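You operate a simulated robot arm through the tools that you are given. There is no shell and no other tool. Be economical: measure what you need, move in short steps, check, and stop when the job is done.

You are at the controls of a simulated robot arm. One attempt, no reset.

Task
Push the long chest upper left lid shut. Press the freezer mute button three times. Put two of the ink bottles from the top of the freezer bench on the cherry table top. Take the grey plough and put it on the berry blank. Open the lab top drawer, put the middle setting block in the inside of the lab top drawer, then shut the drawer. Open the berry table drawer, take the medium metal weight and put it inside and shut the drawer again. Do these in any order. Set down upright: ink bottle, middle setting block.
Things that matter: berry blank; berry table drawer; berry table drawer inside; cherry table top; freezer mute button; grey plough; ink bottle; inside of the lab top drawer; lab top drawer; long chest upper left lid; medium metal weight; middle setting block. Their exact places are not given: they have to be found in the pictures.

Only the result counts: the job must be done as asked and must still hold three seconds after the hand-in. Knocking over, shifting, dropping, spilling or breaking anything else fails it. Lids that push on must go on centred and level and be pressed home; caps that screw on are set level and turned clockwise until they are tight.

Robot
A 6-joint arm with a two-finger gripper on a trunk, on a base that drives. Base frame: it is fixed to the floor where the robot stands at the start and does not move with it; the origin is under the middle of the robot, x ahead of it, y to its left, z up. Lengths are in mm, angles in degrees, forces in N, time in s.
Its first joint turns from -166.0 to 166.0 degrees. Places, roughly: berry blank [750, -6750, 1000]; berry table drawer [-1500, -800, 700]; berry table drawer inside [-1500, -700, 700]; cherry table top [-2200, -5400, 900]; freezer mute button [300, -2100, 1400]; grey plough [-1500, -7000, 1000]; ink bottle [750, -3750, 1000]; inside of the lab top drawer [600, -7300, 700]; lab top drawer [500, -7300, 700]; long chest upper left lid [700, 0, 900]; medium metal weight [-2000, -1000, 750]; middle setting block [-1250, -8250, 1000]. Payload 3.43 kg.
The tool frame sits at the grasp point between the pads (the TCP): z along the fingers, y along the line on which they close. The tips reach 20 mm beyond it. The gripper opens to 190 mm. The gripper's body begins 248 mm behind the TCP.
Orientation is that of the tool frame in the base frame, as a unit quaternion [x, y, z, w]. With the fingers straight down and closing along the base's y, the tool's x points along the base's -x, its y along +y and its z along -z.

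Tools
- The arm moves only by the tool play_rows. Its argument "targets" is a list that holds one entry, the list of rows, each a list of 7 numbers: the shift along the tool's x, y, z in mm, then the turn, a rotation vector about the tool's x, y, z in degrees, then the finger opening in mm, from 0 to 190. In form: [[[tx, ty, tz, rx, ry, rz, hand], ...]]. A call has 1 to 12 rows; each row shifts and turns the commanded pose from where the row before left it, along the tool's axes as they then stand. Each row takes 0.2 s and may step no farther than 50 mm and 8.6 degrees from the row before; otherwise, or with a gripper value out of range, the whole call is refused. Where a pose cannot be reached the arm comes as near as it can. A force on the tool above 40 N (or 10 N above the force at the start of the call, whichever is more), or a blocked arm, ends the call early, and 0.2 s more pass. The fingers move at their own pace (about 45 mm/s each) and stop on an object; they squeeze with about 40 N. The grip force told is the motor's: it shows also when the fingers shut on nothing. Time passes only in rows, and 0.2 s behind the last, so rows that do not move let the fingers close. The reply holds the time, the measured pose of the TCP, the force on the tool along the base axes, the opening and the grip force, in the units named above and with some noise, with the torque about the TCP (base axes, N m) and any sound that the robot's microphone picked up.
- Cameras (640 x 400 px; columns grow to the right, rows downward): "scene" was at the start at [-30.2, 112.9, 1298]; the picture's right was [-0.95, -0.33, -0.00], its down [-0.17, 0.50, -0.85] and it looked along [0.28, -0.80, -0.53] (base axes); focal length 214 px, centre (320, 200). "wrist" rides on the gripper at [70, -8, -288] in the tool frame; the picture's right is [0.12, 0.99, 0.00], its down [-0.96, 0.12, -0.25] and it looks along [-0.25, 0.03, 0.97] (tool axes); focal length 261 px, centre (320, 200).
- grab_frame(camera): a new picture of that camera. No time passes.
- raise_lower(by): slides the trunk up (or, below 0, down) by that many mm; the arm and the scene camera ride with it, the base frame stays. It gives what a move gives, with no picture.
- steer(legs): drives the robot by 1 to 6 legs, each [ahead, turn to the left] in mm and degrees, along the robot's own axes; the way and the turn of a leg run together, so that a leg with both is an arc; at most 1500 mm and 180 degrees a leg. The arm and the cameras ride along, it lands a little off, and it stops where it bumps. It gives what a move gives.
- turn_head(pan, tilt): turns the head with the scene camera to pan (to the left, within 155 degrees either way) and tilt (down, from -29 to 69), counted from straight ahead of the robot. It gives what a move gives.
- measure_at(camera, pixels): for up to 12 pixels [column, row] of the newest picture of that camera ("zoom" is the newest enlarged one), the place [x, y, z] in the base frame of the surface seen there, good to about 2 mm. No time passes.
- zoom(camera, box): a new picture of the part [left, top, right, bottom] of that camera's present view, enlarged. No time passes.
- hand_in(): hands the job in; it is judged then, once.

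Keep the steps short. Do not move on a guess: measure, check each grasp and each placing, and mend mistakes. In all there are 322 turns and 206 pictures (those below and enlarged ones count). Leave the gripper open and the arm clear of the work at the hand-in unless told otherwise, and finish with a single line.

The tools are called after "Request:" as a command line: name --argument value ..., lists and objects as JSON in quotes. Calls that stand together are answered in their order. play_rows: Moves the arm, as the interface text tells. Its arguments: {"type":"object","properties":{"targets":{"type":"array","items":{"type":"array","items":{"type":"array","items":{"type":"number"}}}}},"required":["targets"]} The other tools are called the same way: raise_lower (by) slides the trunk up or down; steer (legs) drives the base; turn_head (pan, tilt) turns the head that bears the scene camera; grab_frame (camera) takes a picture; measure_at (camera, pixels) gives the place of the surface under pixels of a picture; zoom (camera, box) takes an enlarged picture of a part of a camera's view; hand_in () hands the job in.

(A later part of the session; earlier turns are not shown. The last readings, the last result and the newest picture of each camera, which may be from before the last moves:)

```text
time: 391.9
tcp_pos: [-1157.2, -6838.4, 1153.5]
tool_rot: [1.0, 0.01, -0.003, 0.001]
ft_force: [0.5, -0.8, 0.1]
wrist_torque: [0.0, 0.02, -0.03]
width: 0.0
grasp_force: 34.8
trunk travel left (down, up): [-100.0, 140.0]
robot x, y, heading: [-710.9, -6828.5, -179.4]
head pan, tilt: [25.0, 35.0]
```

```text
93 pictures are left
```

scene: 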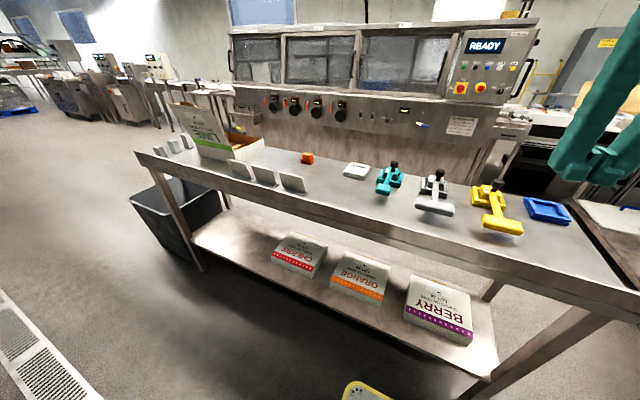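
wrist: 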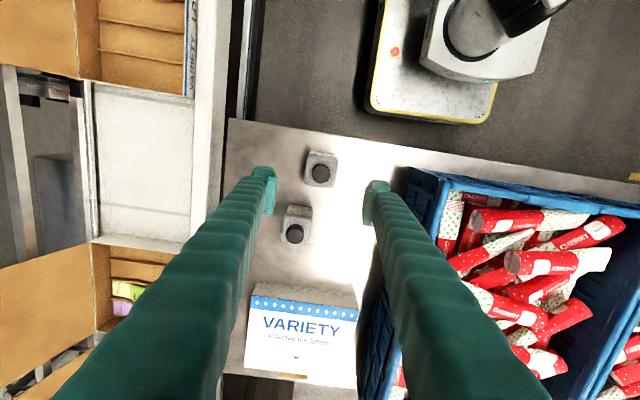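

Request:
zoom --camera "scene" --box '[365, 150, 545, 250]'

Request:
measure_at --camera "scene" --pixels '[[440, 175], [437, 190], [433, 207], [420, 206], [450, 212], [440, 186], [425, 187], [452, 192], [430, 225], [410, 190]]'

```text
3.56 times, centred on (455, 200) of scene
```

zoom: 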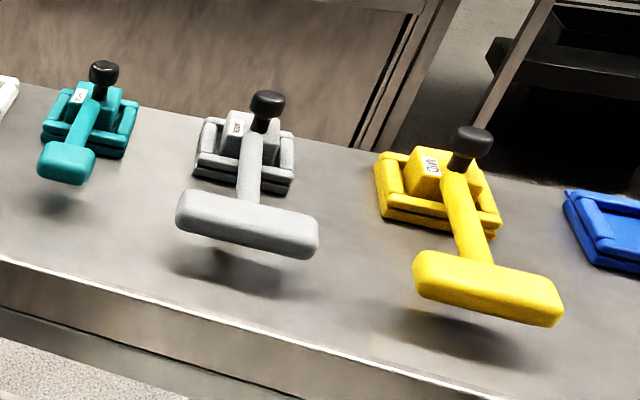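

```text
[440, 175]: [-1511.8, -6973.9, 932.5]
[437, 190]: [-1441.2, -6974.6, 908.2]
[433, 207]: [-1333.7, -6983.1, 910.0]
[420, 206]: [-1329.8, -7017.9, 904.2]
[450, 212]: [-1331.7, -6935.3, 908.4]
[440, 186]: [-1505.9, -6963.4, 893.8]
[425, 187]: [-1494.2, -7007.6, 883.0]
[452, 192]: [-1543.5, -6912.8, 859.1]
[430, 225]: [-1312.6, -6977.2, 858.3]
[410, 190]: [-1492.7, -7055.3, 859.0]
```

The grey plough sits on a grey holder frame, with a black knob and a long arm toward me. I move above it for a top view.

Request:
play_rows --targets '[[[-41.9, 19.6, 0, 0, 0, 0, 40], [-41.9, 19.6, 0, 0, 0, 0, 60], [-41.9, 19.6, 0, 0, 0, 0, 60], [-41.9, 19.6, 0, 0, 0, 0, 60], [-41.9, 19.6, 0, 0, 0, 0, 60], [-41.9, 19.6, 0, 0, 0, 0, 60], [-41.9, 19.6, 0, 0, 0, 0, 60]]]'

Request:
grab_frame --camera "wrist"

```text
time: 393.5
tcp_pos: [-1448.6, -6979.8, 1155.6]
tool_rot: [1.0, 0.01, -0.004, 0.001]
ft_force: [1.2, 0.4, 0.9]
wrist_torque: [-0.09, 0.22, 0.0]
width: 60.0
grasp_force: 0.0
trunk travel left (down, up): [-100.0, 140.0]
robot x, y, heading: [-712.4, -6825.8, -179.1]
head pan, tilt: [25.0, 35.0]
```

```text
91 pictures are left
```

wrist: 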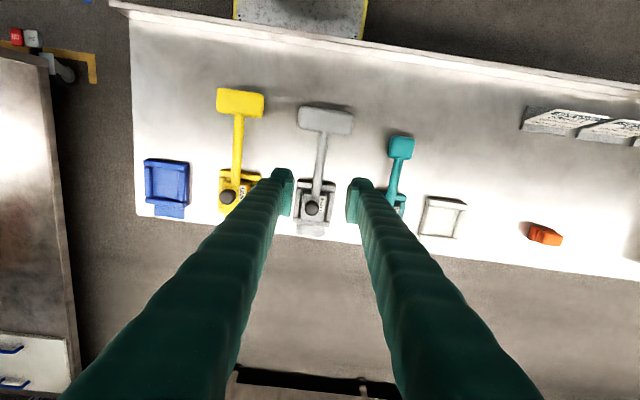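

Request:
zoom --camera "wrist" --box '[260, 90, 400, 250]'

Request:
measure_at --camera "wrist" --pixels '[[312, 207], [312, 190], [319, 175], [323, 150], [300, 190], [325, 190], [297, 115], [353, 122], [312, 228], [318, 165], [345, 195], [276, 195]]'

```text
2.50 times, centred on (330, 170) of wrist
```

zoom: 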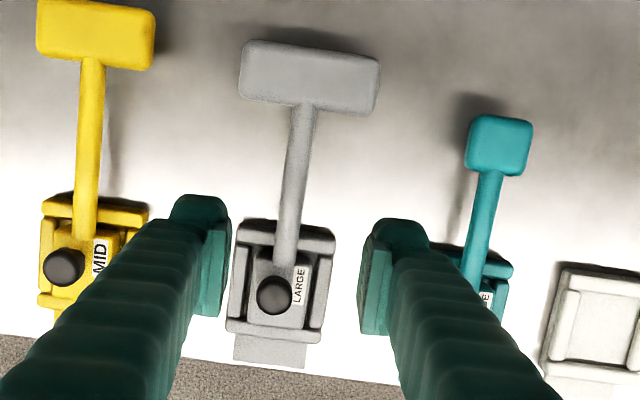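

```text
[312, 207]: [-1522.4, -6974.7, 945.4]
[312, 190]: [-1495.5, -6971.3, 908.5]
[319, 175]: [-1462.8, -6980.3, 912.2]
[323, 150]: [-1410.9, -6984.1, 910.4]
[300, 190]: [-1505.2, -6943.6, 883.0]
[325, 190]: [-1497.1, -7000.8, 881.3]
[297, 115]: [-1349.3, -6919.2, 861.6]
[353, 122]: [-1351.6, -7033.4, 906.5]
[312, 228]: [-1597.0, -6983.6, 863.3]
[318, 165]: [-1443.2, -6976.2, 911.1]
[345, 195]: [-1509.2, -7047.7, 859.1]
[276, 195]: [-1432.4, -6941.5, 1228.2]
```

"LARGE" grey plough: its arm bar is at y ≈ -6979, top z 911, and the holder frame begins at x ≈ -1470. I'll grip the bar at x ≈ -1446, z 899.

Request:
play_rows --targets '[[[2, 0, 0, 0.1, 0.5, 1.15, 60], [0, 0, 45, 0, 0, 0, 60], [0, 0, 45, 0, 0, 0, 60], [0, 0, 45, 0, 0, 0, 60], [0, 0, 45, 0, 0, 0, 60], [0, 0, 36, 0, 0, 0, 60]]]'

Request:
grab_frame --camera "wrist"

```text
time: 394.9
tcp_pos: [-1445.6, -6976.7, 940.6]
tool_rot: [1.0, -0.001, 0.001, 0.0]
ft_force: [0.4, 0.8, 0.3]
wrist_torque: [-0.05, 0.03, 0.05]
width: 60.3
grasp_force: 0.0
trunk travel left (down, up): [-100.0, 140.0]
robot x, y, heading: [-712.9, -6826.9, -179.3]
head pan, tilt: [25.0, 35.0]
```

```text
89 pictures are left
```

wrist: 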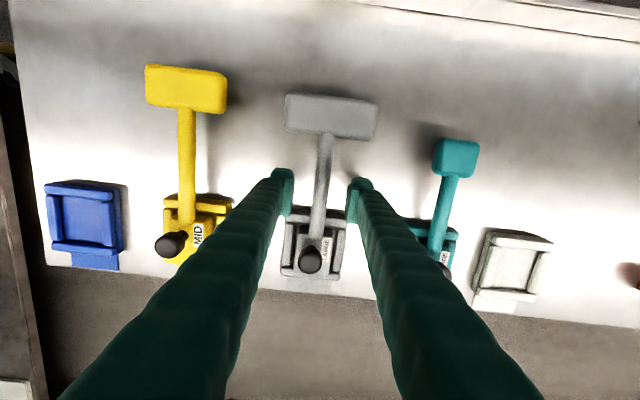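

Request:
play_rows --targets '[[[0, 0, 20, 0, 0, 0, 60], [0, 0, 20, 0, 0, 0, 60], [0, 0, 0, 0, 0, 0, 0], [0, 0, 0, 0, 0, 0, 0], [0, 0, 0, 0, 0, 0, 0], [0, 0, 0, 0, 0, 0, 0]]]'

Request:
play_rows --targets '[[[0, 0, -5, 0, 0, 0, 0], [0, 0, -10, 0, 0, 0, 0], [0, 0, -15, 0, 0, 0, 0]]]'

Request:
grab_frame --camera "wrist"

```text
time: 396.3
tcp_pos: [-1444.9, -6978.9, 898.5]
tool_rot: [1.0, -0.002, 0.001, 0.0]
ft_force: [0.2, -0.8, -0.7]
wrist_torque: [0.0, 0.06, 0.12]
width: 15.7
grasp_force: 39.4
trunk travel left (down, up): [-100.0, 140.0]
robot x, y, heading: [-715.8, -6829.6, -179.5]
head pan, tilt: [25.0, 35.0]
```

```text
time: 397.1
tcp_pos: [-1446.1, -6978.3, 928.8]
tool_rot: [1.0, -0.001, 0.001, -0.001]
ft_force: [0.1, 0.5, -4.3]
wrist_torque: [0.0, -0.42, -0.03]
width: 15.2
grasp_force: 40.0
trunk travel left (down, up): [-100.0, 140.0]
robot x, y, heading: [-710.8, -6830.4, -179.0]
head pan, tilt: [25.0, 35.0]
```

```text
88 pictures are left
```

wrist: 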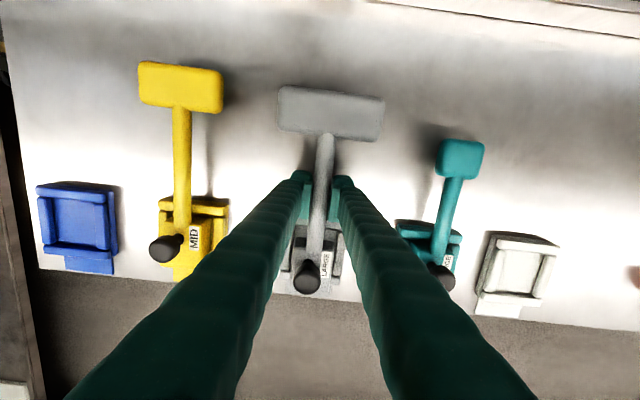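

It's lifting; I raise further and check that the holder stays and the plough doesn't tip.

Request:
play_rows --targets '[[[0, 0, -25, 0, 0, 0, 0], [0, 0, -25, 0, 0, 0, 0], [0, 0, -40, 0, 0, 0, 0]]]'

Request:
grab_frame --camera "wrist"

Request:
grab_frame --camera "scene"

```text
time: 397.9
tcp_pos: [-1447.6, -6978.8, 1018.5]
tool_rot: [1.0, 0.0, 0.002, 0.0]
ft_force: [-0.7, -0.4, -4.7]
wrist_torque: [0.03, -0.44, -0.01]
width: 15.3
grasp_force: 40.1
trunk travel left (down, up): [-100.0, 140.0]
robot x, y, heading: [-712.3, -6830.6, -179.2]
head pan, tilt: [25.0, 35.0]
```

```text
87 pictures are left
```

wrist: 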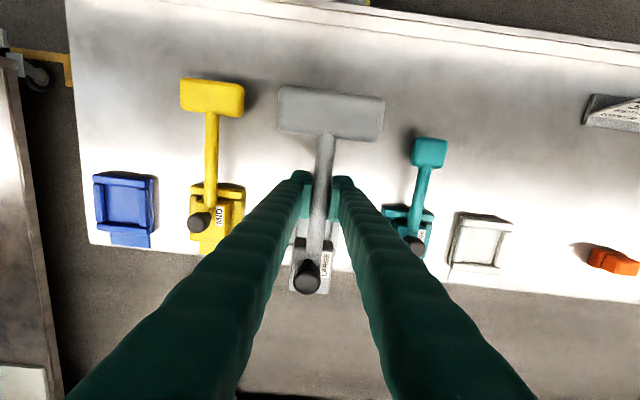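

```text
86 pictures are left
```

scene: 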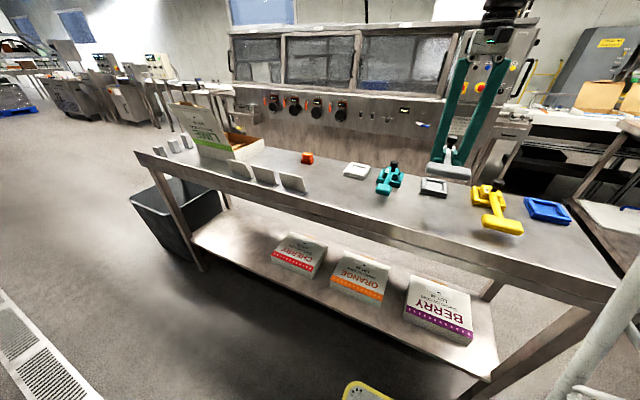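

The holder stayed. I raise it, fold to the front and turn toward the lab bench.

Request:
play_rows --targets '[[[0, 0, -45, 0, 0, 0, 0], [0, 0, -45, 0, 0, 0, 0], [0, 0, -45, 0, 0, 0, 0], [41.9, -20, 0, 0, 0, 0, 0], [41.9, -20, 0, 0, 0, 0, 0], [41.9, -20, 0, 0, 0, 0, 0], [41.9, -20, 0, 0, 0, 0, 0], [41.9, -20, 0, 0, 0, 0, 0], [41.9, -20, 0, 0, 0, 0, 0], [41.9, -20, 0, 0, 0, 0, 0]]]'

Request:
turn_head --pan 20 --tilt 25

Request:
steer --legs '[[-300, 0], [0, 178]]'

Request:
grab_frame --camera "scene"

```text
time: 400.1
tcp_pos: [-1153.0, -6840.8, 1152.2]
tool_rot: [1.0, -0.001, 0.004, 0.0]
ft_force: [-1.8, -0.1, -5.5]
wrist_torque: [0.03, -0.64, 0.0]
width: 15.3
grasp_force: 40.2
trunk travel left (down, up): [-100.0, 140.0]
robot x, y, heading: [-710.1, -6830.8, -179.3]
head pan, tilt: [25.0, 35.0]
```

```text
time: 400.8
tcp_pos: [-1153.6, -6841.8, 1153.3]
tool_rot: [1.0, -0.001, 0.001, -0.001]
ft_force: [-0.4, -0.6, -4.4]
wrist_torque: [-0.01, -0.34, 0.0]
width: 15.4
grasp_force: 39.8
trunk travel left (down, up): [-100.0, 140.0]
robot x, y, heading: [-712.2, -6823.3, -179.0]
head pan, tilt: [20.0, 25.0]
```

```text
time: 410.6
tcp_pos: [24.3, -6802.9, 1152.8]
tool_rot: [-0.009, 1.0, 0.0, -0.001]
ft_force: [0.2, -0.1, -4.6]
wrist_torque: [0.03, 0.36, 0.01]
width: 15.7
grasp_force: 40.0
trunk travel left (down, up): [-100.0, 140.0]
robot x, y, heading: [-415.6, -6824.3, 1.5]
head pan, tilt: [20.0, 25.0]
```

```text
85 pictures are left
```

scene: 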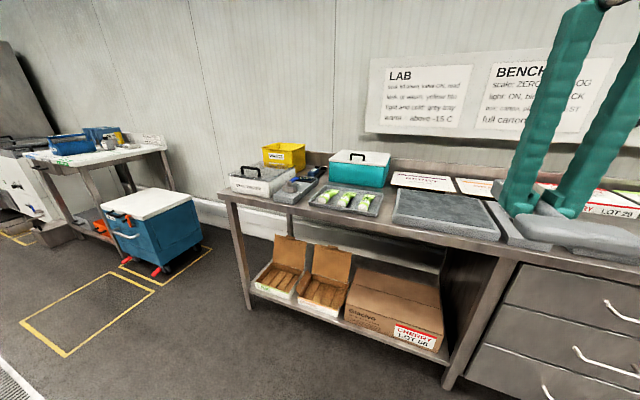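

Request:
steer --legs '[[370, 0]]'

Request:
grab_frame --camera "scene"

Request:
grab_frame --camera "wrist"

```text
time: 413.0
tcp_pos: [397.2, -6797.8, 1152.5]
tool_rot: [-0.004, 1.0, 0.0, -0.002]
ft_force: [-0.8, -0.6, -4.3]
wrist_torque: [-0.01, 0.37, 0.01]
width: 15.5
grasp_force: 40.0
trunk travel left (down, up): [-100.0, 140.0]
robot x, y, heading: [-43.6, -6817.7, 1.5]
head pan, tilt: [20.0, 25.0]
```

```text
84 pictures are left
```

scene: 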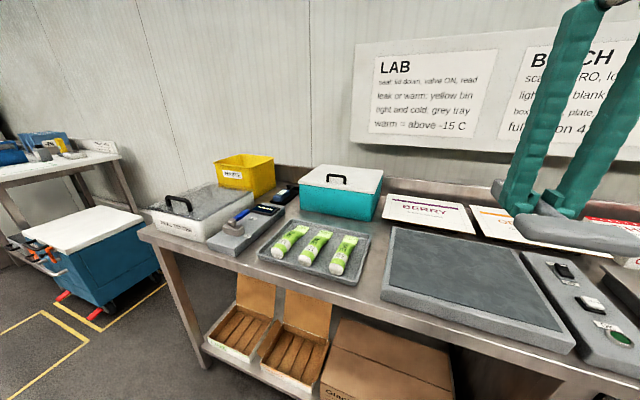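

```text
83 pictures are left
```

wrist: 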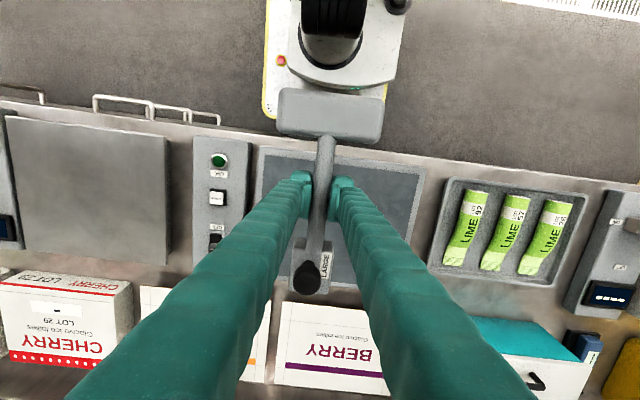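

The BERRY blank is the flat white card with the purple band. I measure it.

Request:
measure_at --camera "scene" --pixels '[[430, 213], [390, 198], [463, 205], [475, 232], [385, 217], [430, 236], [470, 215], [360, 190], [440, 225]]'

Request:
zoom --camera "scene" --box '[360, 170, 560, 270]'

```text
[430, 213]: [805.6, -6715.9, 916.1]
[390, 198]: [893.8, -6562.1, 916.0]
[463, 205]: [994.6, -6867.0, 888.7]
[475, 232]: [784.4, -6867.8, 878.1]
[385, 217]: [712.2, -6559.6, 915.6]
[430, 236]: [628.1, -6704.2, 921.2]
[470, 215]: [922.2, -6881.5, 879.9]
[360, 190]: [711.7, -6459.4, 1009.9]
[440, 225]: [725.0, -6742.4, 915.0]
```

```text
3.20 times, centred on (460, 220) of scene
```

zoom: 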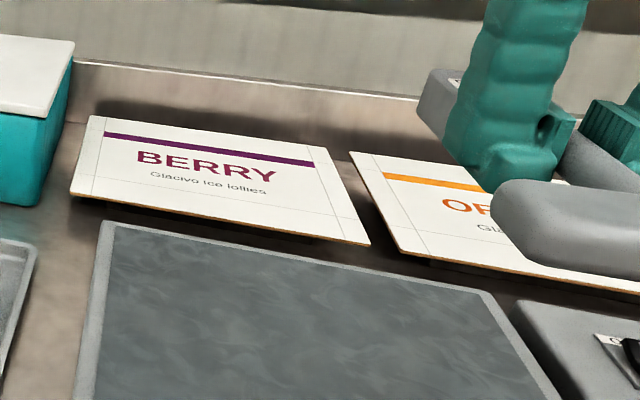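

The card's top is z 916, x ≈ 700–930, y −6850…−6555. I'll set the plough with TCP at (790, -6705).

Request:
play_rows --targets '[[[-43.7, 10.3, 0, 0, 0, 0, 0], [-43.7, 10.3, 0, 0, 0, 0, 0], [-43.7, 10.3, 0, 0, 0, 0, 0], [-43.7, 10.3, 0, 0, 0, 0, 0], [-43.7, 10.3, 0, 0, 0, 0, 0], [-43.7, 10.3, 0, 0, 0, 0, 0], [-43.7, 10.3, 0, 0, 0, 0, 0], [-43.7, 10.3, 0, 0, 0, 0, 0], [-43.7, 10.3, 0, 0, 0, 0, 0]]]'

Request:
play_rows --targets '[[[0, 0, 40, 0, 0, 0, 0], [0, 0, 40, 0, 0, 0, 0], [0, 0, 40, 0, 0, 0, 0], [0, 0, 40, 0, 0, 0, 0]]]'

Request:
grab_frame --camera "scene"

Request:
grab_frame --camera "wrist"

```text
time: 415.0
tcp_pos: [789.6, -6701.3, 1150.8]
tool_rot: [-0.002, 1.0, 0.0, -0.001]
ft_force: [-1.3, 0.3, -2.9]
wrist_torque: [0.03, 0.08, -0.02]
width: 15.3
grasp_force: 40.1
trunk travel left (down, up): [-100.0, 140.0]
robot x, y, heading: [-41.0, -6810.6, 1.2]
head pan, tilt: [20.0, 25.0]
```

```text
time: 416.0
tcp_pos: [786.4, -6701.1, 992.2]
tool_rot: [-0.003, 1.0, 0.0, -0.002]
ft_force: [-0.3, -1.1, -4.7]
wrist_torque: [-0.03, 0.28, -0.02]
width: 15.2
grasp_force: 40.2
trunk travel left (down, up): [-100.0, 140.0]
robot x, y, heading: [-39.9, -6812.3, 1.3]
head pan, tilt: [20.0, 25.0]
```

```text
81 pictures are left
```

scene: 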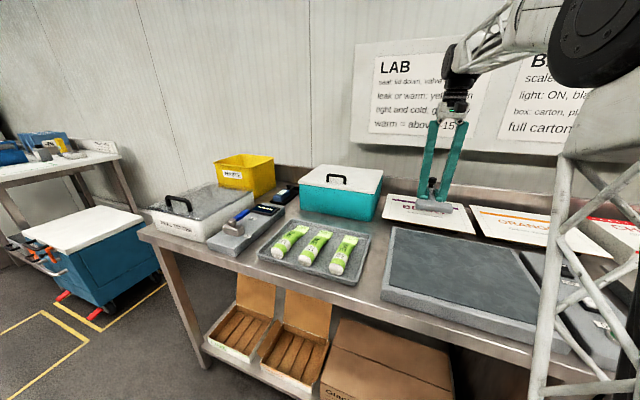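

```text
80 pictures are left
```

wrist: 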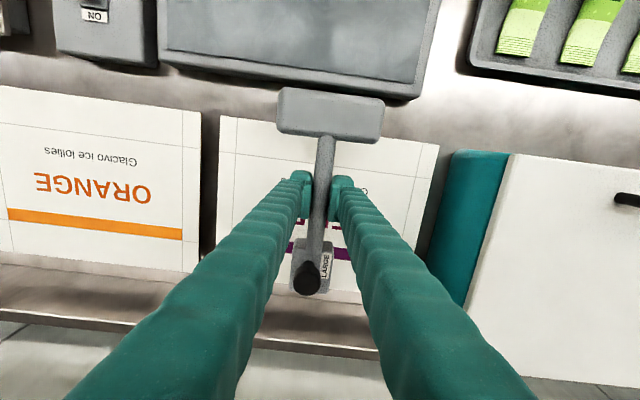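

Request:
measure_at --camera "wrist" --pixels '[[345, 297], [345, 275], [305, 285], [325, 270], [230, 120], [435, 150], [300, 105], [370, 130], [250, 150], [297, 260]]'

```text
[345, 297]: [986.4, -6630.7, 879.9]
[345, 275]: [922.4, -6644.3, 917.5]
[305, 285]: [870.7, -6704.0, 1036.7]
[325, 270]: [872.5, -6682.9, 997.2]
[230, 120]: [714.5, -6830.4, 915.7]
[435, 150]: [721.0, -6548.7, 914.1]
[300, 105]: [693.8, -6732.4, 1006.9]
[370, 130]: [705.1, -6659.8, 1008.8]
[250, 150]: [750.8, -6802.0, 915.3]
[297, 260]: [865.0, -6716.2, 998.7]
```

Well placed. I lower slowly, watching the force.

Request:
play_rows --targets '[[[0, 0, 15, 0, 0, 0, 0], [0, 0, 12, 0, 0, 0, 0], [0, 0, 5, 0, 0, 0, 0]]]'

Request:
play_rows --targets '[[[0, 0, 3, 0, 0, 0, 0], [0, 0, 3, 0, 0, 0, 0]]]'

Request:
play_rows --targets '[[[0, 0, 2, 0, 0, 0, 0], [0, 0, 2, 0, 0, 0, 0]]]'

```text
time: 416.8
tcp_pos: [789.0, -6700.9, 960.4]
tool_rot: [-0.004, 1.0, 0.001, -0.002]
ft_force: [0.3, 0.6, -3.9]
wrist_torque: [-0.01, 0.35, 0.01]
width: 15.3
grasp_force: 40.1
trunk travel left (down, up): [-100.0, 140.0]
robot x, y, heading: [-45.4, -6812.5, 1.6]
head pan, tilt: [20.0, 25.0]
```

```text
time: 417.4
tcp_pos: [788.3, -6702.8, 953.3]
tool_rot: [-0.003, 1.0, 0.0, -0.002]
ft_force: [0.7, 0.3, -5.3]
wrist_torque: [0.0, 0.34, 0.0]
width: 15.2
grasp_force: 40.2
trunk travel left (down, up): [-100.0, 140.0]
robot x, y, heading: [-42.0, -6814.3, 1.4]
head pan, tilt: [20.0, 25.0]
```

```text
time: 418.0
tcp_pos: [789.0, -6702.7, 949.4]
tool_rot: [-0.004, 1.0, 0.0, -0.002]
ft_force: [-0.4, 0.1, -4.8]
wrist_torque: [0.01, 0.35, -0.02]
width: 15.3
grasp_force: 39.4
trunk travel left (down, up): [-100.0, 140.0]
robot x, y, heading: [-39.3, -6812.0, 1.3]
head pan, tilt: [20.0, 25.0]
```

Request:
play_rows --targets '[[[0, 0, 2, 0, 0, 0, 0], [0, 0, 2, 0, 0, 0, 0]]]'

Request:
play_rows --targets '[[[0, 0, 2, 0, 0, 0, 0], [0, 0, 1, 0, 0, 0, 0]]]'

```text
time: 418.6
tcp_pos: [788.1, -6702.8, 945.8]
tool_rot: [-0.004, 1.0, 0.0, -0.001]
ft_force: [-0.3, 0.8, -4.2]
wrist_torque: [-0.03, 0.32, 0.01]
width: 15.2
grasp_force: 39.4
trunk travel left (down, up): [-100.0, 140.0]
robot x, y, heading: [-42.7, -6818.8, 1.3]
head pan, tilt: [20.0, 25.0]
```

```text
time: 419.2
tcp_pos: [790.2, -6702.5, 944.5]
tool_rot: [-0.004, 1.0, 0.0, -0.001]
ft_force: [0.6, 0.3, 7.4]
wrist_torque: [0.0, -1.12, 0.1]
width: 15.4
grasp_force: 40.1
trunk travel left (down, up): [-100.0, 140.0]
robot x, y, heading: [-39.9, -6811.3, 1.4]
head pan, tilt: [20.0, 25.0]
```

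Contact. I release and rise.

Request:
play_rows --targets '[[[0, 0, 0, 0, 0, 0, 24], [0, 0, 0, 0, 0, 0, 50], [0, 0, 0, 0, 0, 0, 50], [0, 0, -30, 0, 0, 0, 50], [0, 0, -45, 0, 0, 0, 50], [0, 0, -45, 0, 0, 0, 50], [0, 0, -45, 0, 0, 0, 50], [0, 0, -40, 0, 0, 0, 50]]]'

Request:
grab_frame --camera "wrist"

```text
time: 421.0
tcp_pos: [792.2, -6701.1, 1148.1]
tool_rot: [-0.003, 1.0, -0.001, -0.002]
ft_force: [-0.4, -0.4, 0.7]
wrist_torque: [0.0, -0.05, 0.03]
width: 50.0
grasp_force: 0.1
trunk travel left (down, up): [-100.0, 140.0]
robot x, y, heading: [-44.3, -6813.3, 1.1]
head pan, tilt: [20.0, 25.0]
```

```text
79 pictures are left
```

wrist: 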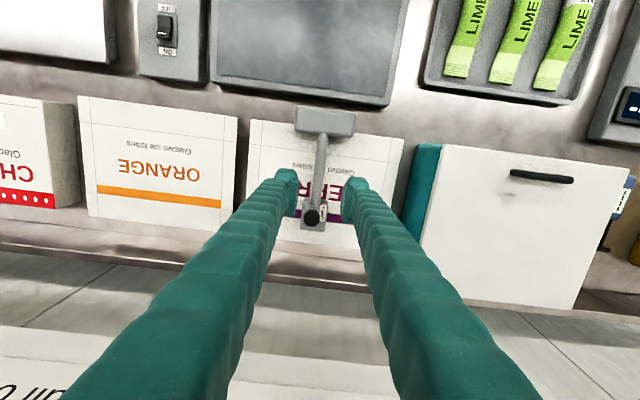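

The plough rests on the berry blank. Now I retract and move right to look at the lab top drawer from above.

Request:
turn_head --pan 50 --tilt 25

Request:
play_rows --targets '[[[43.7, -10, 0, 0, 0, 0, 30], [43.7, -10, 0, 0, 0, 0, 30], [43.7, -10, 0, 0, 0, 0, 30], [43.7, -10, 0, 0, 0, 0, 30], [43.7, -10, 0, 0, 0, 0, 30], [43.7, -10, 0, 0, 0, 0, 30], [43.7, -10, 0, 0, 0, 0, 30], [43.7, -10, 0, 0, 0, 0, 30], [30, -35, 0, 0, 0, 0, 30], [30, -35, 0, 0, 0, 0, 30]]]'

Request:
play_rows --targets '[[[15, -45, 0, 0, 0, 0, 30], [15, -45, 0, 0, 0, 0, 30], [15, -45, 0, 0, 0, 0, 30], [15, -45, 0, 0, 0, 0, 30], [10, -45, 0, 0, 0, 0, 30], [0, -45, 0, 0, 0, 0, 30], [0, -45, 0, 0, 0, 0, 30]]]'

Request:
grab_frame --camera "wrist"

```text
time: 422.0
tcp_pos: [793.0, -6701.5, 1147.9]
tool_rot: [-0.003, 1.0, 0.0, -0.002]
ft_force: [0.0, -0.1, 0.6]
wrist_torque: [-0.03, 0.01, -0.01]
width: 49.8
grasp_force: 0.2
trunk travel left (down, up): [-100.0, 140.0]
robot x, y, heading: [-44.7, -6812.8, 1.2]
head pan, tilt: [50.0, 25.0]
```

```text
time: 424.2
tcp_pos: [381.8, -6853.7, 1147.3]
tool_rot: [-0.004, 1.0, -0.001, -0.002]
ft_force: [0.6, -0.2, -0.8]
wrist_torque: [-0.02, 0.19, 0.0]
width: 29.9
grasp_force: 0.0
trunk travel left (down, up): [-100.0, 140.0]
robot x, y, heading: [-42.7, -6811.9, 1.5]
head pan, tilt: [50.0, 25.0]
```

```text
time: 425.8
tcp_pos: [311.1, -7170.2, 1148.8]
tool_rot: [-0.004, 1.0, -0.001, -0.001]
ft_force: [-0.2, 0.5, 0.3]
wrist_torque: [-0.23, -0.12, 0.0]
width: 29.9
grasp_force: 0.0
trunk travel left (down, up): [-100.0, 140.0]
robot x, y, heading: [-38.4, -6815.8, 1.3]
head pan, tilt: [50.0, 25.0]
```

```text
78 pictures are left
```

wrist: 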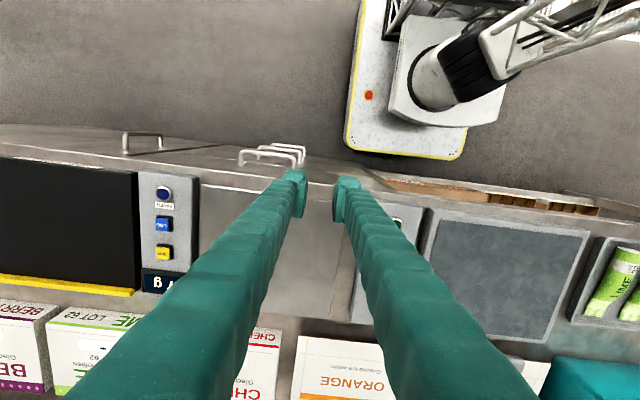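

Request:
zoom --camera "wrist" --box '[170, 120, 370, 220]'

Request:
measure_at --camera "zoom" --pixels '[[240, 100], [300, 100], [350, 104], [400, 110], [320, 118], [325, 80], [225, 120], [415, 125], [130, 220], [330, 150], [480, 190], [345, 118]]'

```text
3.20 times, centred on (270, 170) of wrist
```

zoom: 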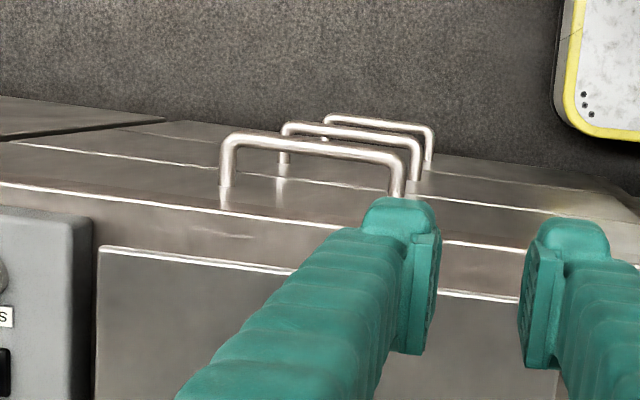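

```text
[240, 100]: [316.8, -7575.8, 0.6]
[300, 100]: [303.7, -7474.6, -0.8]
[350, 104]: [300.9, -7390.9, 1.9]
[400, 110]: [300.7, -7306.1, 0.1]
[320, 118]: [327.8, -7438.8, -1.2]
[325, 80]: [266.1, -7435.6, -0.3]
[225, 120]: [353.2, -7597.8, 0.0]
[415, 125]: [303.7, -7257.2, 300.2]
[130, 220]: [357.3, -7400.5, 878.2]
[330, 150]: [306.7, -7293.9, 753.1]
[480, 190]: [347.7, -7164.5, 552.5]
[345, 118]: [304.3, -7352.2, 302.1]
```

Request:
measure_at --camera "zoom" --pixels '[[232, 142], [260, 138], [300, 145], [360, 153], [390, 160], [225, 180], [398, 185], [300, 142], [300, 149], [60, 190], [200, 200]]'

Request:
play_rows --targets '[[[0, -10, 0, 0, 0, 8.2, 24], [0, -10, 0, 0, 0, 8.2, 24], [0, 0, 0, 0, 0, 8.2, 24], [0, 0, 0, 0, 0, 8.2, 24], [0, 0, 0, 0, 0, 8.2, 24], [0, 0, 0, 0, 0, 8.2, 24], [0, 0, 0, 0, 0, 8.2, 24], [0, 0, 0, 0, 0, 8.2, 24], [0, 0, 0, 0, 0, 8.2, 24], [0, 0, 0, 0, 0, 8.2, 24], [0, 0, 0, 0, 0, 8, 24]]]'

```text
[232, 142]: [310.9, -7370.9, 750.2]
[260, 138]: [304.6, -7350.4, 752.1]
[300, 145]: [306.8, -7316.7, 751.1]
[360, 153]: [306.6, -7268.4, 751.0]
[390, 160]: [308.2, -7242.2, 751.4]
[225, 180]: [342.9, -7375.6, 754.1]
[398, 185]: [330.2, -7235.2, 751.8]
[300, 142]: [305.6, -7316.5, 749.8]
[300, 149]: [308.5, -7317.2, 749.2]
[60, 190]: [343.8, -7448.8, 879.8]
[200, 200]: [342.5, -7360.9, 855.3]
```

```text
time: 428.2
tcp_pos: [312.3, -7190.3, 1148.6]
tool_rot: [0.706, 0.708, -0.002, -0.001]
ft_force: [0.8, 0.5, 0.2]
wrist_torque: [0.0, 0.01, 0.01]
width: 24.0
grasp_force: 0.0
trunk travel left (down, up): [-100.0, 140.0]
robot x, y, heading: [-45.4, -6810.8, 1.4]
head pan, tilt: [50.0, 25.0]
```

Bar centre: (307, -7305, 746). I move in front of it, tilt 35° and come to the approach start.

Request:
play_rows --targets '[[[-38, -22, 0, 0, 0, 0, 24], [-38, -22, 0, 0, 0, 0, 24], [-38, -23, 0, 0, 0, 0, 24], [0, 0, 0, -7, 0, 0, 24], [0, 0, 0, -7, 0, 0, 24], [0, 0, 0, -7, 0, 0, 24], [0, 0, 0, -7, 0, 0, 24], [0, 0, 0, -7, 0, 0, 24]]]'

Request:
play_rows --targets '[[[0, -25.8, 36.9, 0, 0, 0, 24], [0, -25.8, 36.9, 0, 0, 0, 24], [0, -25.8, 36.9, 0, 0, 0, 24], [0, -25.8, 36.9, 0, 0, 0, 24], [0, -25.8, 36.9, 0, 0, 0, 24], [0, -25.8, 36.9, 0, 0, 0, 24], [0, -25.8, 36.9, 0, 0, 0, 24]]]'

Request:
grab_frame --camera "wrist"

```text
time: 430.0
tcp_pos: [247.2, -7305.1, 1150.1]
tool_rot: [0.672, 0.677, 0.213, 0.212]
ft_force: [0.2, 1.6, -0.3]
wrist_torque: [0.01, 0.08, -0.01]
width: 23.8
grasp_force: 0.1
trunk travel left (down, up): [-100.0, 140.0]
robot x, y, heading: [-42.9, -6814.8, 1.3]
head pan, tilt: [50.0, 25.0]
```

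```text
time: 431.6
tcp_pos: [246.1, -7302.2, 834.0]
tool_rot: [0.673, 0.677, 0.212, 0.21]
ft_force: [0.6, -0.9, -0.1]
wrist_torque: [-0.08, 0.05, -0.05]
width: 23.8
grasp_force: 0.0
trunk travel left (down, up): [-100.0, 140.0]
robot x, y, heading: [-43.3, -6815.6, 1.5]
head pan, tilt: [50.0, 25.0]
```

```text
76 pictures are left
```

wrist: 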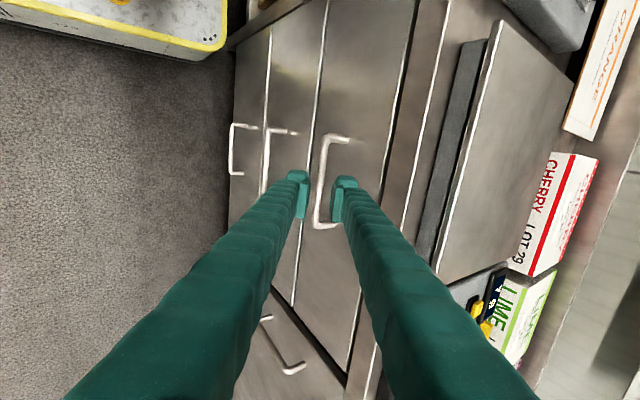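

The bar is between the tips. I advance along the tool axis.

Request:
play_rows --targets '[[[0, 0, 25, 0, 0, 0, 24], [0, 0, 25, 0, 0, 0, 24], [0, 0, 25, 0, 0, 0, 24], [0, 0, 22, 0, 0, 0, 24]]]'

Request:
play_rows --targets '[[[0, 0, 0, 0, 0, 0, 0], [0, 0, 0, 0, 0, 0, 0], [0, 0, 0, 0, 0, 0, 0]]]'

Request:
grab_frame --camera "wrist"

```text
time: 432.6
tcp_pos: [301.1, -7305.0, 755.5]
tool_rot: [0.672, 0.678, 0.213, 0.211]
ft_force: [-0.4, 0.7, 0.5]
wrist_torque: [-0.07, 0.01, -0.02]
width: 24.0
grasp_force: 0.1
trunk travel left (down, up): [-100.0, 140.0]
robot x, y, heading: [-42.1, -6814.9, 1.0]
head pan, tilt: [50.0, 25.0]
```

```text
time: 433.4
tcp_pos: [299.8, -7306.0, 753.7]
tool_rot: [0.673, 0.677, 0.212, 0.211]
ft_force: [0.7, 0.7, 6.2]
wrist_torque: [0.58, -0.06, -0.93]
width: 12.1
grasp_force: 45.6
trunk travel left (down, up): [-100.0, 140.0]
robot x, y, heading: [-42.2, -6816.2, 1.3]
head pan, tilt: [50.0, 25.0]
```

```text
75 pictures are left
```

wrist: 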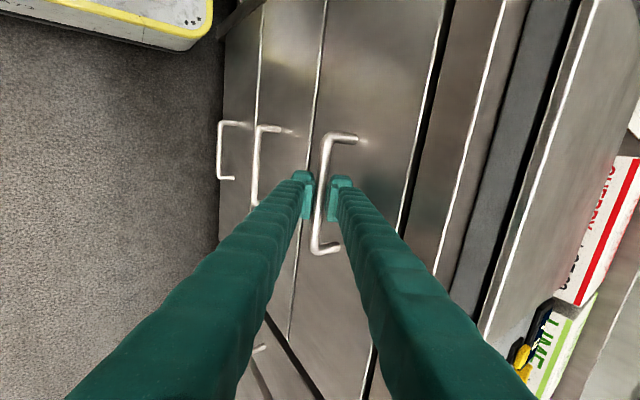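

Gripped. I pull the drawer open 240 mm.

Request:
play_rows --targets '[[[0, -24.6, -17.2, 0, 0, 0, 0], [0, -24.6, -17.2, 0, 0, 0, 0], [0, -24.6, -17.2, 0, 0, 0, 0], [0, -24.6, -17.2, 0, 0, 0, 0], [0, -24.6, -17.2, 0, 0, 0, 0], [0, -24.6, -17.2, 0, 0, 0, 0], [0, -24.6, -17.2, 0, 0, 0, 0], [0, -24.6, -17.2, 0, 0, 0, 0]]]'

Request:
grab_frame --camera "wrist"

```text
time: 435.1
tcp_pos: [71.9, -7305.7, 756.2]
tool_rot: [0.672, 0.677, 0.213, 0.211]
ft_force: [0.6, 9.5, 16.7]
wrist_torque: [0.34, -0.08, -1.33]
width: 11.0
grasp_force: 44.3
trunk travel left (down, up): [-100.0, 140.0]
robot x, y, heading: [-41.5, -6815.3, 1.4]
head pan, tilt: [50.0, 25.0]
stopped in row 8: the force on the tool passed its limit at 42 N (the readings are from after the stop); the commanded pose is now the measured one
```

```text
74 pictures are left
```

wrist: 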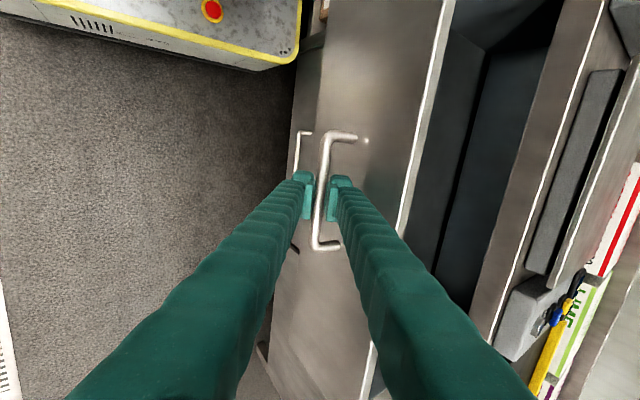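

The drawer is open about 228 mm. I release, back off and straighten.

Request:
play_rows --targets '[[[0, 0, 0, 0, 0, 0, 26], [0, 0, 0, 0, 0, 0, 26], [0, 0, -40, 0, 0, 0, 26], [0, 0, -45, 0, 0, 0, 26], [0, 0, -45, 0, 0, 0, 26], [0, 0, -45, 7, 0, 0, 26], [0, 0, -45, 7, 0, 0, 26], [0, 0, -45, 7, 0, 0, 26], [0, 0, -45, 7, 0, 0, 26], [0, 0, -40, 7, 0, 0, 26]]]'

Request:
grab_frame --camera "wrist"

```text
time: 437.3
tcp_pos: [-82.3, -7310.0, 1063.2]
tool_rot: [0.704, 0.71, 0.0, -0.002]
ft_force: [-0.8, 0.1, -0.3]
wrist_torque: [0.07, -0.06, -0.01]
width: 25.9
grasp_force: 0.1
trunk travel left (down, up): [-100.0, 140.0]
robot x, y, heading: [-43.4, -6815.6, 1.2]
head pan, tilt: [50.0, 25.0]
```

```text
73 pictures are left
```

wrist: 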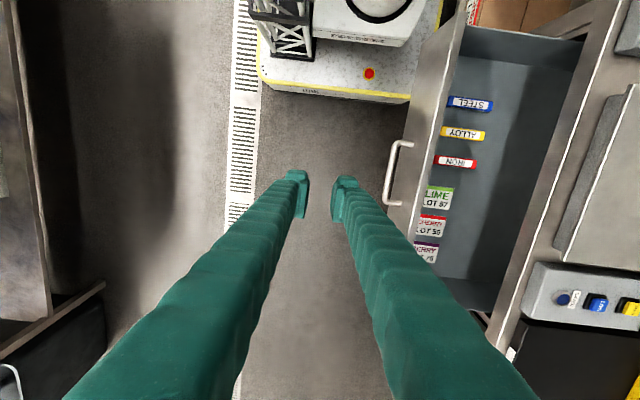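

Request:
zoom --camera "wrist" --box '[370, 20, 610, 330]'

Request:
measure_at --camera "wrist" --pixels '[[470, 103], [455, 135], [440, 195], [500, 150], [500, 230], [540, 150], [515, 250], [460, 60], [490, 290], [475, 200], [430, 225], [520, 100]]'

```text
1.29 times, centred on (490, 175) of wrist
```

zoom: 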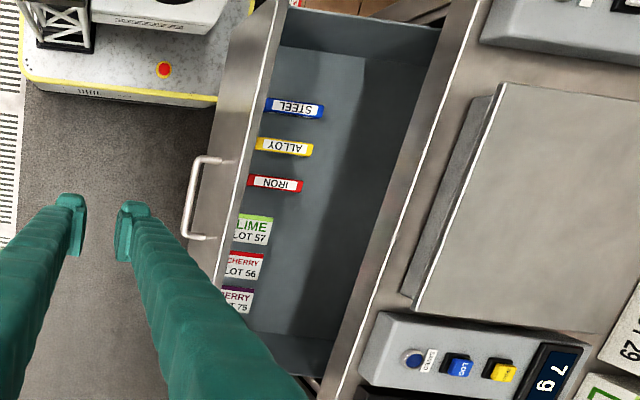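

```text
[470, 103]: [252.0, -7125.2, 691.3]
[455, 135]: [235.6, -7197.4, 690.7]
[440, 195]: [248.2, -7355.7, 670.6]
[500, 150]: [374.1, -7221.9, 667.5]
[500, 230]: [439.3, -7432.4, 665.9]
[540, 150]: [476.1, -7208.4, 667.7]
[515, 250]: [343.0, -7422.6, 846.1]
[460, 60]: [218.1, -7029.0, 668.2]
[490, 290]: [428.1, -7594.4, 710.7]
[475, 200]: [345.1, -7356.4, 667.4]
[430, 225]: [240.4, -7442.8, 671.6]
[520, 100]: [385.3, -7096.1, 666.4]
```

The drawer holds some test pieces and labels; there's free floor (z 667) at its ends. I fold the arm back to the front, turning the tool back as well.

Request:
play_rows --targets '[[[0, 45, -20, 0, 0, 0, 26], [0, 45, -20, 0, 0, 0, 26], [0, 45, -20, 0, 0, 0, 26], [0, 45, -20, 0, 0, 0, 26], [0, 45, -10, 0, 0, 0, 26], [0, 45, 0, 0, 0, 0, 26], [0, 45, 0, 0, 0, 0, 26], [0, 20, 0, 0, 0, 0, 26]]]'

Request:
grab_frame --camera "wrist"

```text
time: 439.1
tcp_pos: [254.4, -7307.0, 1153.6]
tool_rot: [0.704, 0.71, -0.001, -0.002]
ft_force: [-0.4, 0.4, 0.6]
wrist_torque: [0.01, -0.06, 0.0]
width: 26.1
grasp_force: 0.0
trunk travel left (down, up): [-100.0, 140.0]
robot x, y, heading: [-41.8, -6811.4, 1.3]
head pan, tilt: [50.0, 25.0]
```

```text
71 pictures are left
```

wrist: 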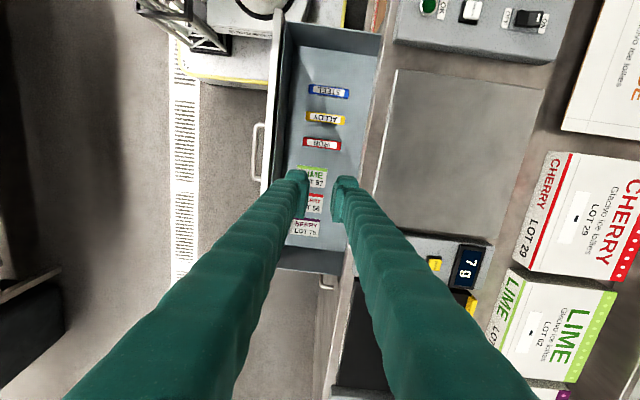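

Request:
measure_at --camera "wrist" --pixels '[[310, 60], [330, 45], [295, 60], [365, 60], [283, 60], [375, 60], [310, 250], [300, 262], [335, 265], [345, 90], [328, 78], [300, 235]]'

Request:
zoom --camera "wrist" --box '[240, 0, 420, 290]'

```text
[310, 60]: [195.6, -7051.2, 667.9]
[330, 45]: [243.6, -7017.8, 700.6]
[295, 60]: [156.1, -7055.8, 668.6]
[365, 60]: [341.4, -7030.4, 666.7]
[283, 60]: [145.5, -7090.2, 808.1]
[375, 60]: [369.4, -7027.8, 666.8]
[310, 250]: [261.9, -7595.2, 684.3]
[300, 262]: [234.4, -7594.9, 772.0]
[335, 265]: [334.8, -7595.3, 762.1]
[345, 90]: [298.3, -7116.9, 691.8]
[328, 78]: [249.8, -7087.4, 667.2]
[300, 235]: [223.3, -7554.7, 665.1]
```

```text
1.38 times, centred on (330, 145) of wrist
```

zoom: 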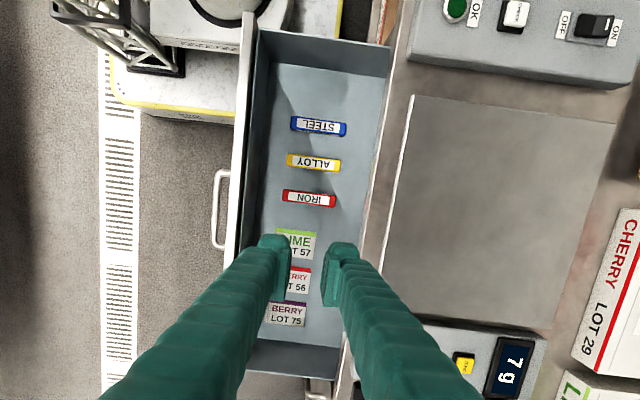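

Free floor lies at y −7480…−7590. I fold the arm to the front and turn the tool back.

Request:
play_rows --targets '[[[43.4, 13.3, 0, 0, 0, 0, 26], [43.4, 13.3, 0, 0, 0, 0, 26], [43.4, 13.3, 0, 0, 0, 0, 26], [43.4, 13.3, 0, 0, 0, 0, 26], [43.4, 13.3, 0, 0, 0, 0, 26], [43.4, 13.3, 0, 0, 0, 0, 26], [43.4, 13.3, 0, 0, 0, 0, 26], [43.4, 13.3, 0, 0, 0, 0, 26], [43.4, 13.3, 0, 0, 0, 0, 26], [43.4, 13.3, 0, 0, 0, 0, 26], [43.4, 13.3, 0, 0, 0, 0, 26]]]'

Request:
play_rows --targets '[[[0, 0, 0, 0, 0, -8.2, 26], [0, 0, 0, 0, 0, -8.2, 26], [0, 0, 0, 0, 0, -8.2, 26], [0, 0, 0, 0, 0, -8.2, 26], [0, 0, 0, 0, 0, -8.2, 26], [0, 0, 0, 0, 0, -8.2, 26], [0, 0, 0, 0, 0, -8.2, 26], [0, 0, 0, 0, 0, -8.2, 26], [0, 0, 0, 0, 0, -8.2, 26], [0, 0, 0, 0, 0, -8.2, 26], [0, 0, 0, 0, 0, -7.5, 26]]]'

Request:
steer --legs '[[-450, 0], [0, -91], [1350, 0]]'

```text
time: 441.5
tcp_pos: [397.7, -6828.2, 1153.1]
tool_rot: [0.704, 0.71, 0.001, 0.0]
ft_force: [0.3, -0.3, 0.0]
wrist_torque: [0.02, -0.08, -0.03]
width: 25.9
grasp_force: 0.1
trunk travel left (down, up): [-100.0, 140.0]
robot x, y, heading: [-39.6, -6814.8, 1.1]
head pan, tilt: [50.0, 25.0]
```

```text
time: 443.9
tcp_pos: [396.9, -6826.2, 1153.2]
tool_rot: [0.0, 1.0, 0.0, -0.001]
ft_force: [0.1, -0.4, 0.3]
wrist_torque: [0.0, 0.03, -0.02]
width: 26.0
grasp_force: 0.1
trunk travel left (down, up): [-100.0, 140.0]
robot x, y, heading: [-39.8, -6816.5, 1.3]
head pan, tilt: [50.0, 25.0]
```

```text
time: 457.1
tcp_pos: [-548.2, -8605.6, 1153.4]
tool_rot: [0.72, 0.694, 0.001, -0.001]
ft_force: [-0.2, -0.1, -0.2]
wrist_torque: [-0.02, 0.02, 0.01]
width: 26.1
grasp_force: 0.1
trunk travel left (down, up): [-100.0, 140.0]
robot x, y, heading: [-519.0, -8166.7, -91.0]
head pan, tilt: [50.0, 25.0]
```

I turn to face the setting blocks.

Request:
steer --legs '[[0, -89], [100, 0]]'

Request:
turn_head --pan 15 --tilt 30

Request:
grab_frame --camera "scene"

```text
time: 462.2
tcp_pos: [-1061.1, -8160.1, 1153.5]
tool_rot: [1.0, 0.003, 0.001, 0.0]
ft_force: [0.5, 0.7, 0.2]
wrist_torque: [-0.03, 0.05, -0.02]
width: 25.6
grasp_force: 0.0
trunk travel left (down, up): [-100.0, 140.0]
robot x, y, heading: [-619.0, -8169.5, -178.4]
head pan, tilt: [50.0, 25.0]
```

```text
time: 463.2
tcp_pos: [-1059.1, -8159.5, 1152.7]
tool_rot: [1.0, 0.003, 0.001, 0.0]
ft_force: [0.5, 0.1, 0.1]
wrist_torque: [0.01, 0.01, -0.01]
width: 25.9
grasp_force: 0.0
trunk travel left (down, up): [-100.0, 140.0]
robot x, y, heading: [-620.7, -8170.5, -178.4]
head pan, tilt: [15.0, 30.0]
```

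```text
69 pictures are left
```

scene: 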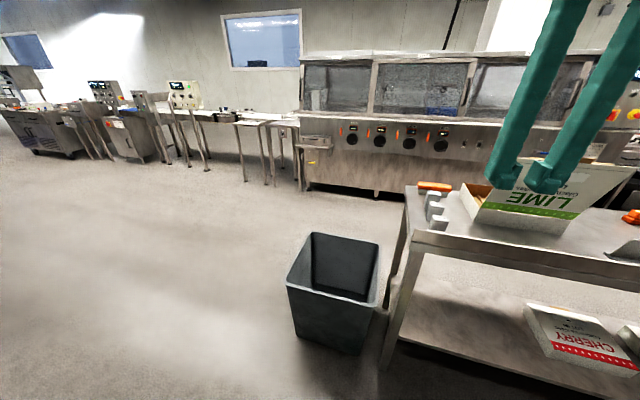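

Request:
zoom --camera "scene" --box '[395, 165, 515, 250]'

Request:
measure_at --camera "zoom" --pixels '[[225, 285], [240, 312], [205, 220], [215, 250], [210, 155], [215, 180], [200, 100], [300, 300], [440, 230], [160, 320]]'

```text
4.71 times, centred on (455, 208) of scene
```

zoom: 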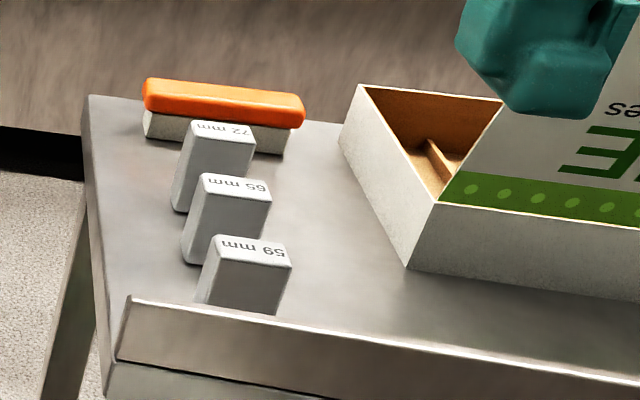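

```text
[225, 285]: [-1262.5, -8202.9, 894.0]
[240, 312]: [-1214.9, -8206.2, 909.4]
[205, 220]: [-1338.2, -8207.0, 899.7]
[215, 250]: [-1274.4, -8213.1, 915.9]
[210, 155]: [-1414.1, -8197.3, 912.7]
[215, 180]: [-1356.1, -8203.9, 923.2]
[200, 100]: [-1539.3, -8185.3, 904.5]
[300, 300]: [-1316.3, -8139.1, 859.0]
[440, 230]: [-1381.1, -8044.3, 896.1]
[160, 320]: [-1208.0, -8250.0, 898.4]
```

The middle block is the 65 mm one at about (-1357, -8200), top z 924. I go above it.

Request:
play_rows --targets '[[[-42, 5.3, 0, 0, 0, 0, 60], [-42, 5.3, 0, 0, 0, 0, 80], [-42, 5.3, 0, 0, 0, 0, 80], [-42, 5.3, 0, 0, 0, 0, 80], [-42, 5.3, 0, 0, 0, 0, 80], [-42, 5.3, 0, 0, 0, 0, 80], [-42, 5.3, 0, 0, 0, 0, 80]]]'

Request:
zoom --camera "wrist" --box '[240, 100, 400, 280]'

```text
time: 464.8
tcp_pos: [-1353.4, -8199.0, 1151.5]
tool_rot: [1.0, 0.002, 0.002, 0.0]
ft_force: [0.9, 0.7, 1.4]
wrist_torque: [-0.04, 0.26, 0.0]
width: 80.1
grasp_force: 0.2
trunk travel left (down, up): [-100.0, 140.0]
robot x, y, heading: [-618.6, -8168.3, -178.3]
head pan, tilt: [15.0, 30.0]
```

```text
2.22 times, centred on (320, 190) of wrist
```

zoom: 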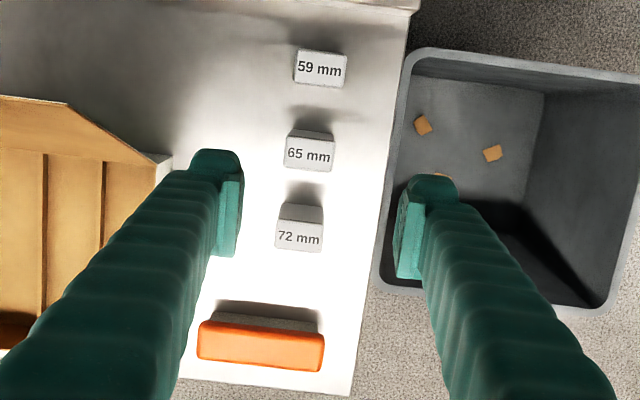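

Request:
measure_at --camera "zoom" --pixels '[[308, 155], [288, 142], [333, 146], [330, 170], [287, 165], [310, 135], [300, 237], [320, 70]]'

```text
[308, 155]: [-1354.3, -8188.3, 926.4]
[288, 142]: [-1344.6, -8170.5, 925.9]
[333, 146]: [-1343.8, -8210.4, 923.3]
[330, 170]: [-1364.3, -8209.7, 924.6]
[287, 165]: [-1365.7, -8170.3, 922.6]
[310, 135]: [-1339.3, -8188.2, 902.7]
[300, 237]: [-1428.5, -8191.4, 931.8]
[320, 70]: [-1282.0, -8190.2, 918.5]
```

Block centre (-1355, -8190), 42 mm across y. I descend and grip at z 890.

Request:
play_rows --targets '[[[-2, -9, 0, 0, 0, 0, 76], [0, 0, 45, 0, 0, 0, 76], [0, 0, 45, 0, 0, 0, 76], [0, 0, 45, 0, 0, 0, 76], [0, 0, 45, 0, 0, 0, 76], [0, 0, 40, 0, 0, 0, 76]]]'

Request:
grab_frame --camera "wrist"

```text
time: 466.2
tcp_pos: [-1354.7, -8188.4, 932.1]
tool_rot: [1.0, 0.003, 0.001, 0.0]
ft_force: [0.2, 0.4, 0.5]
wrist_torque: [0.0, 0.08, 0.01]
width: 75.8
grasp_force: 0.1
trunk travel left (down, up): [-100.0, 140.0]
robot x, y, heading: [-619.9, -8171.2, -178.4]
head pan, tilt: [15.0, 30.0]
```

```text
66 pictures are left
```

wrist: 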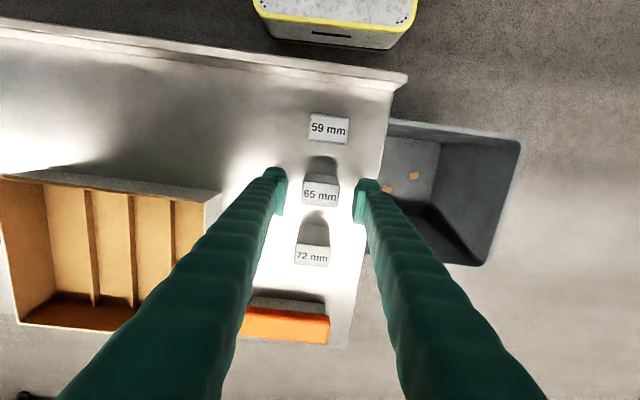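

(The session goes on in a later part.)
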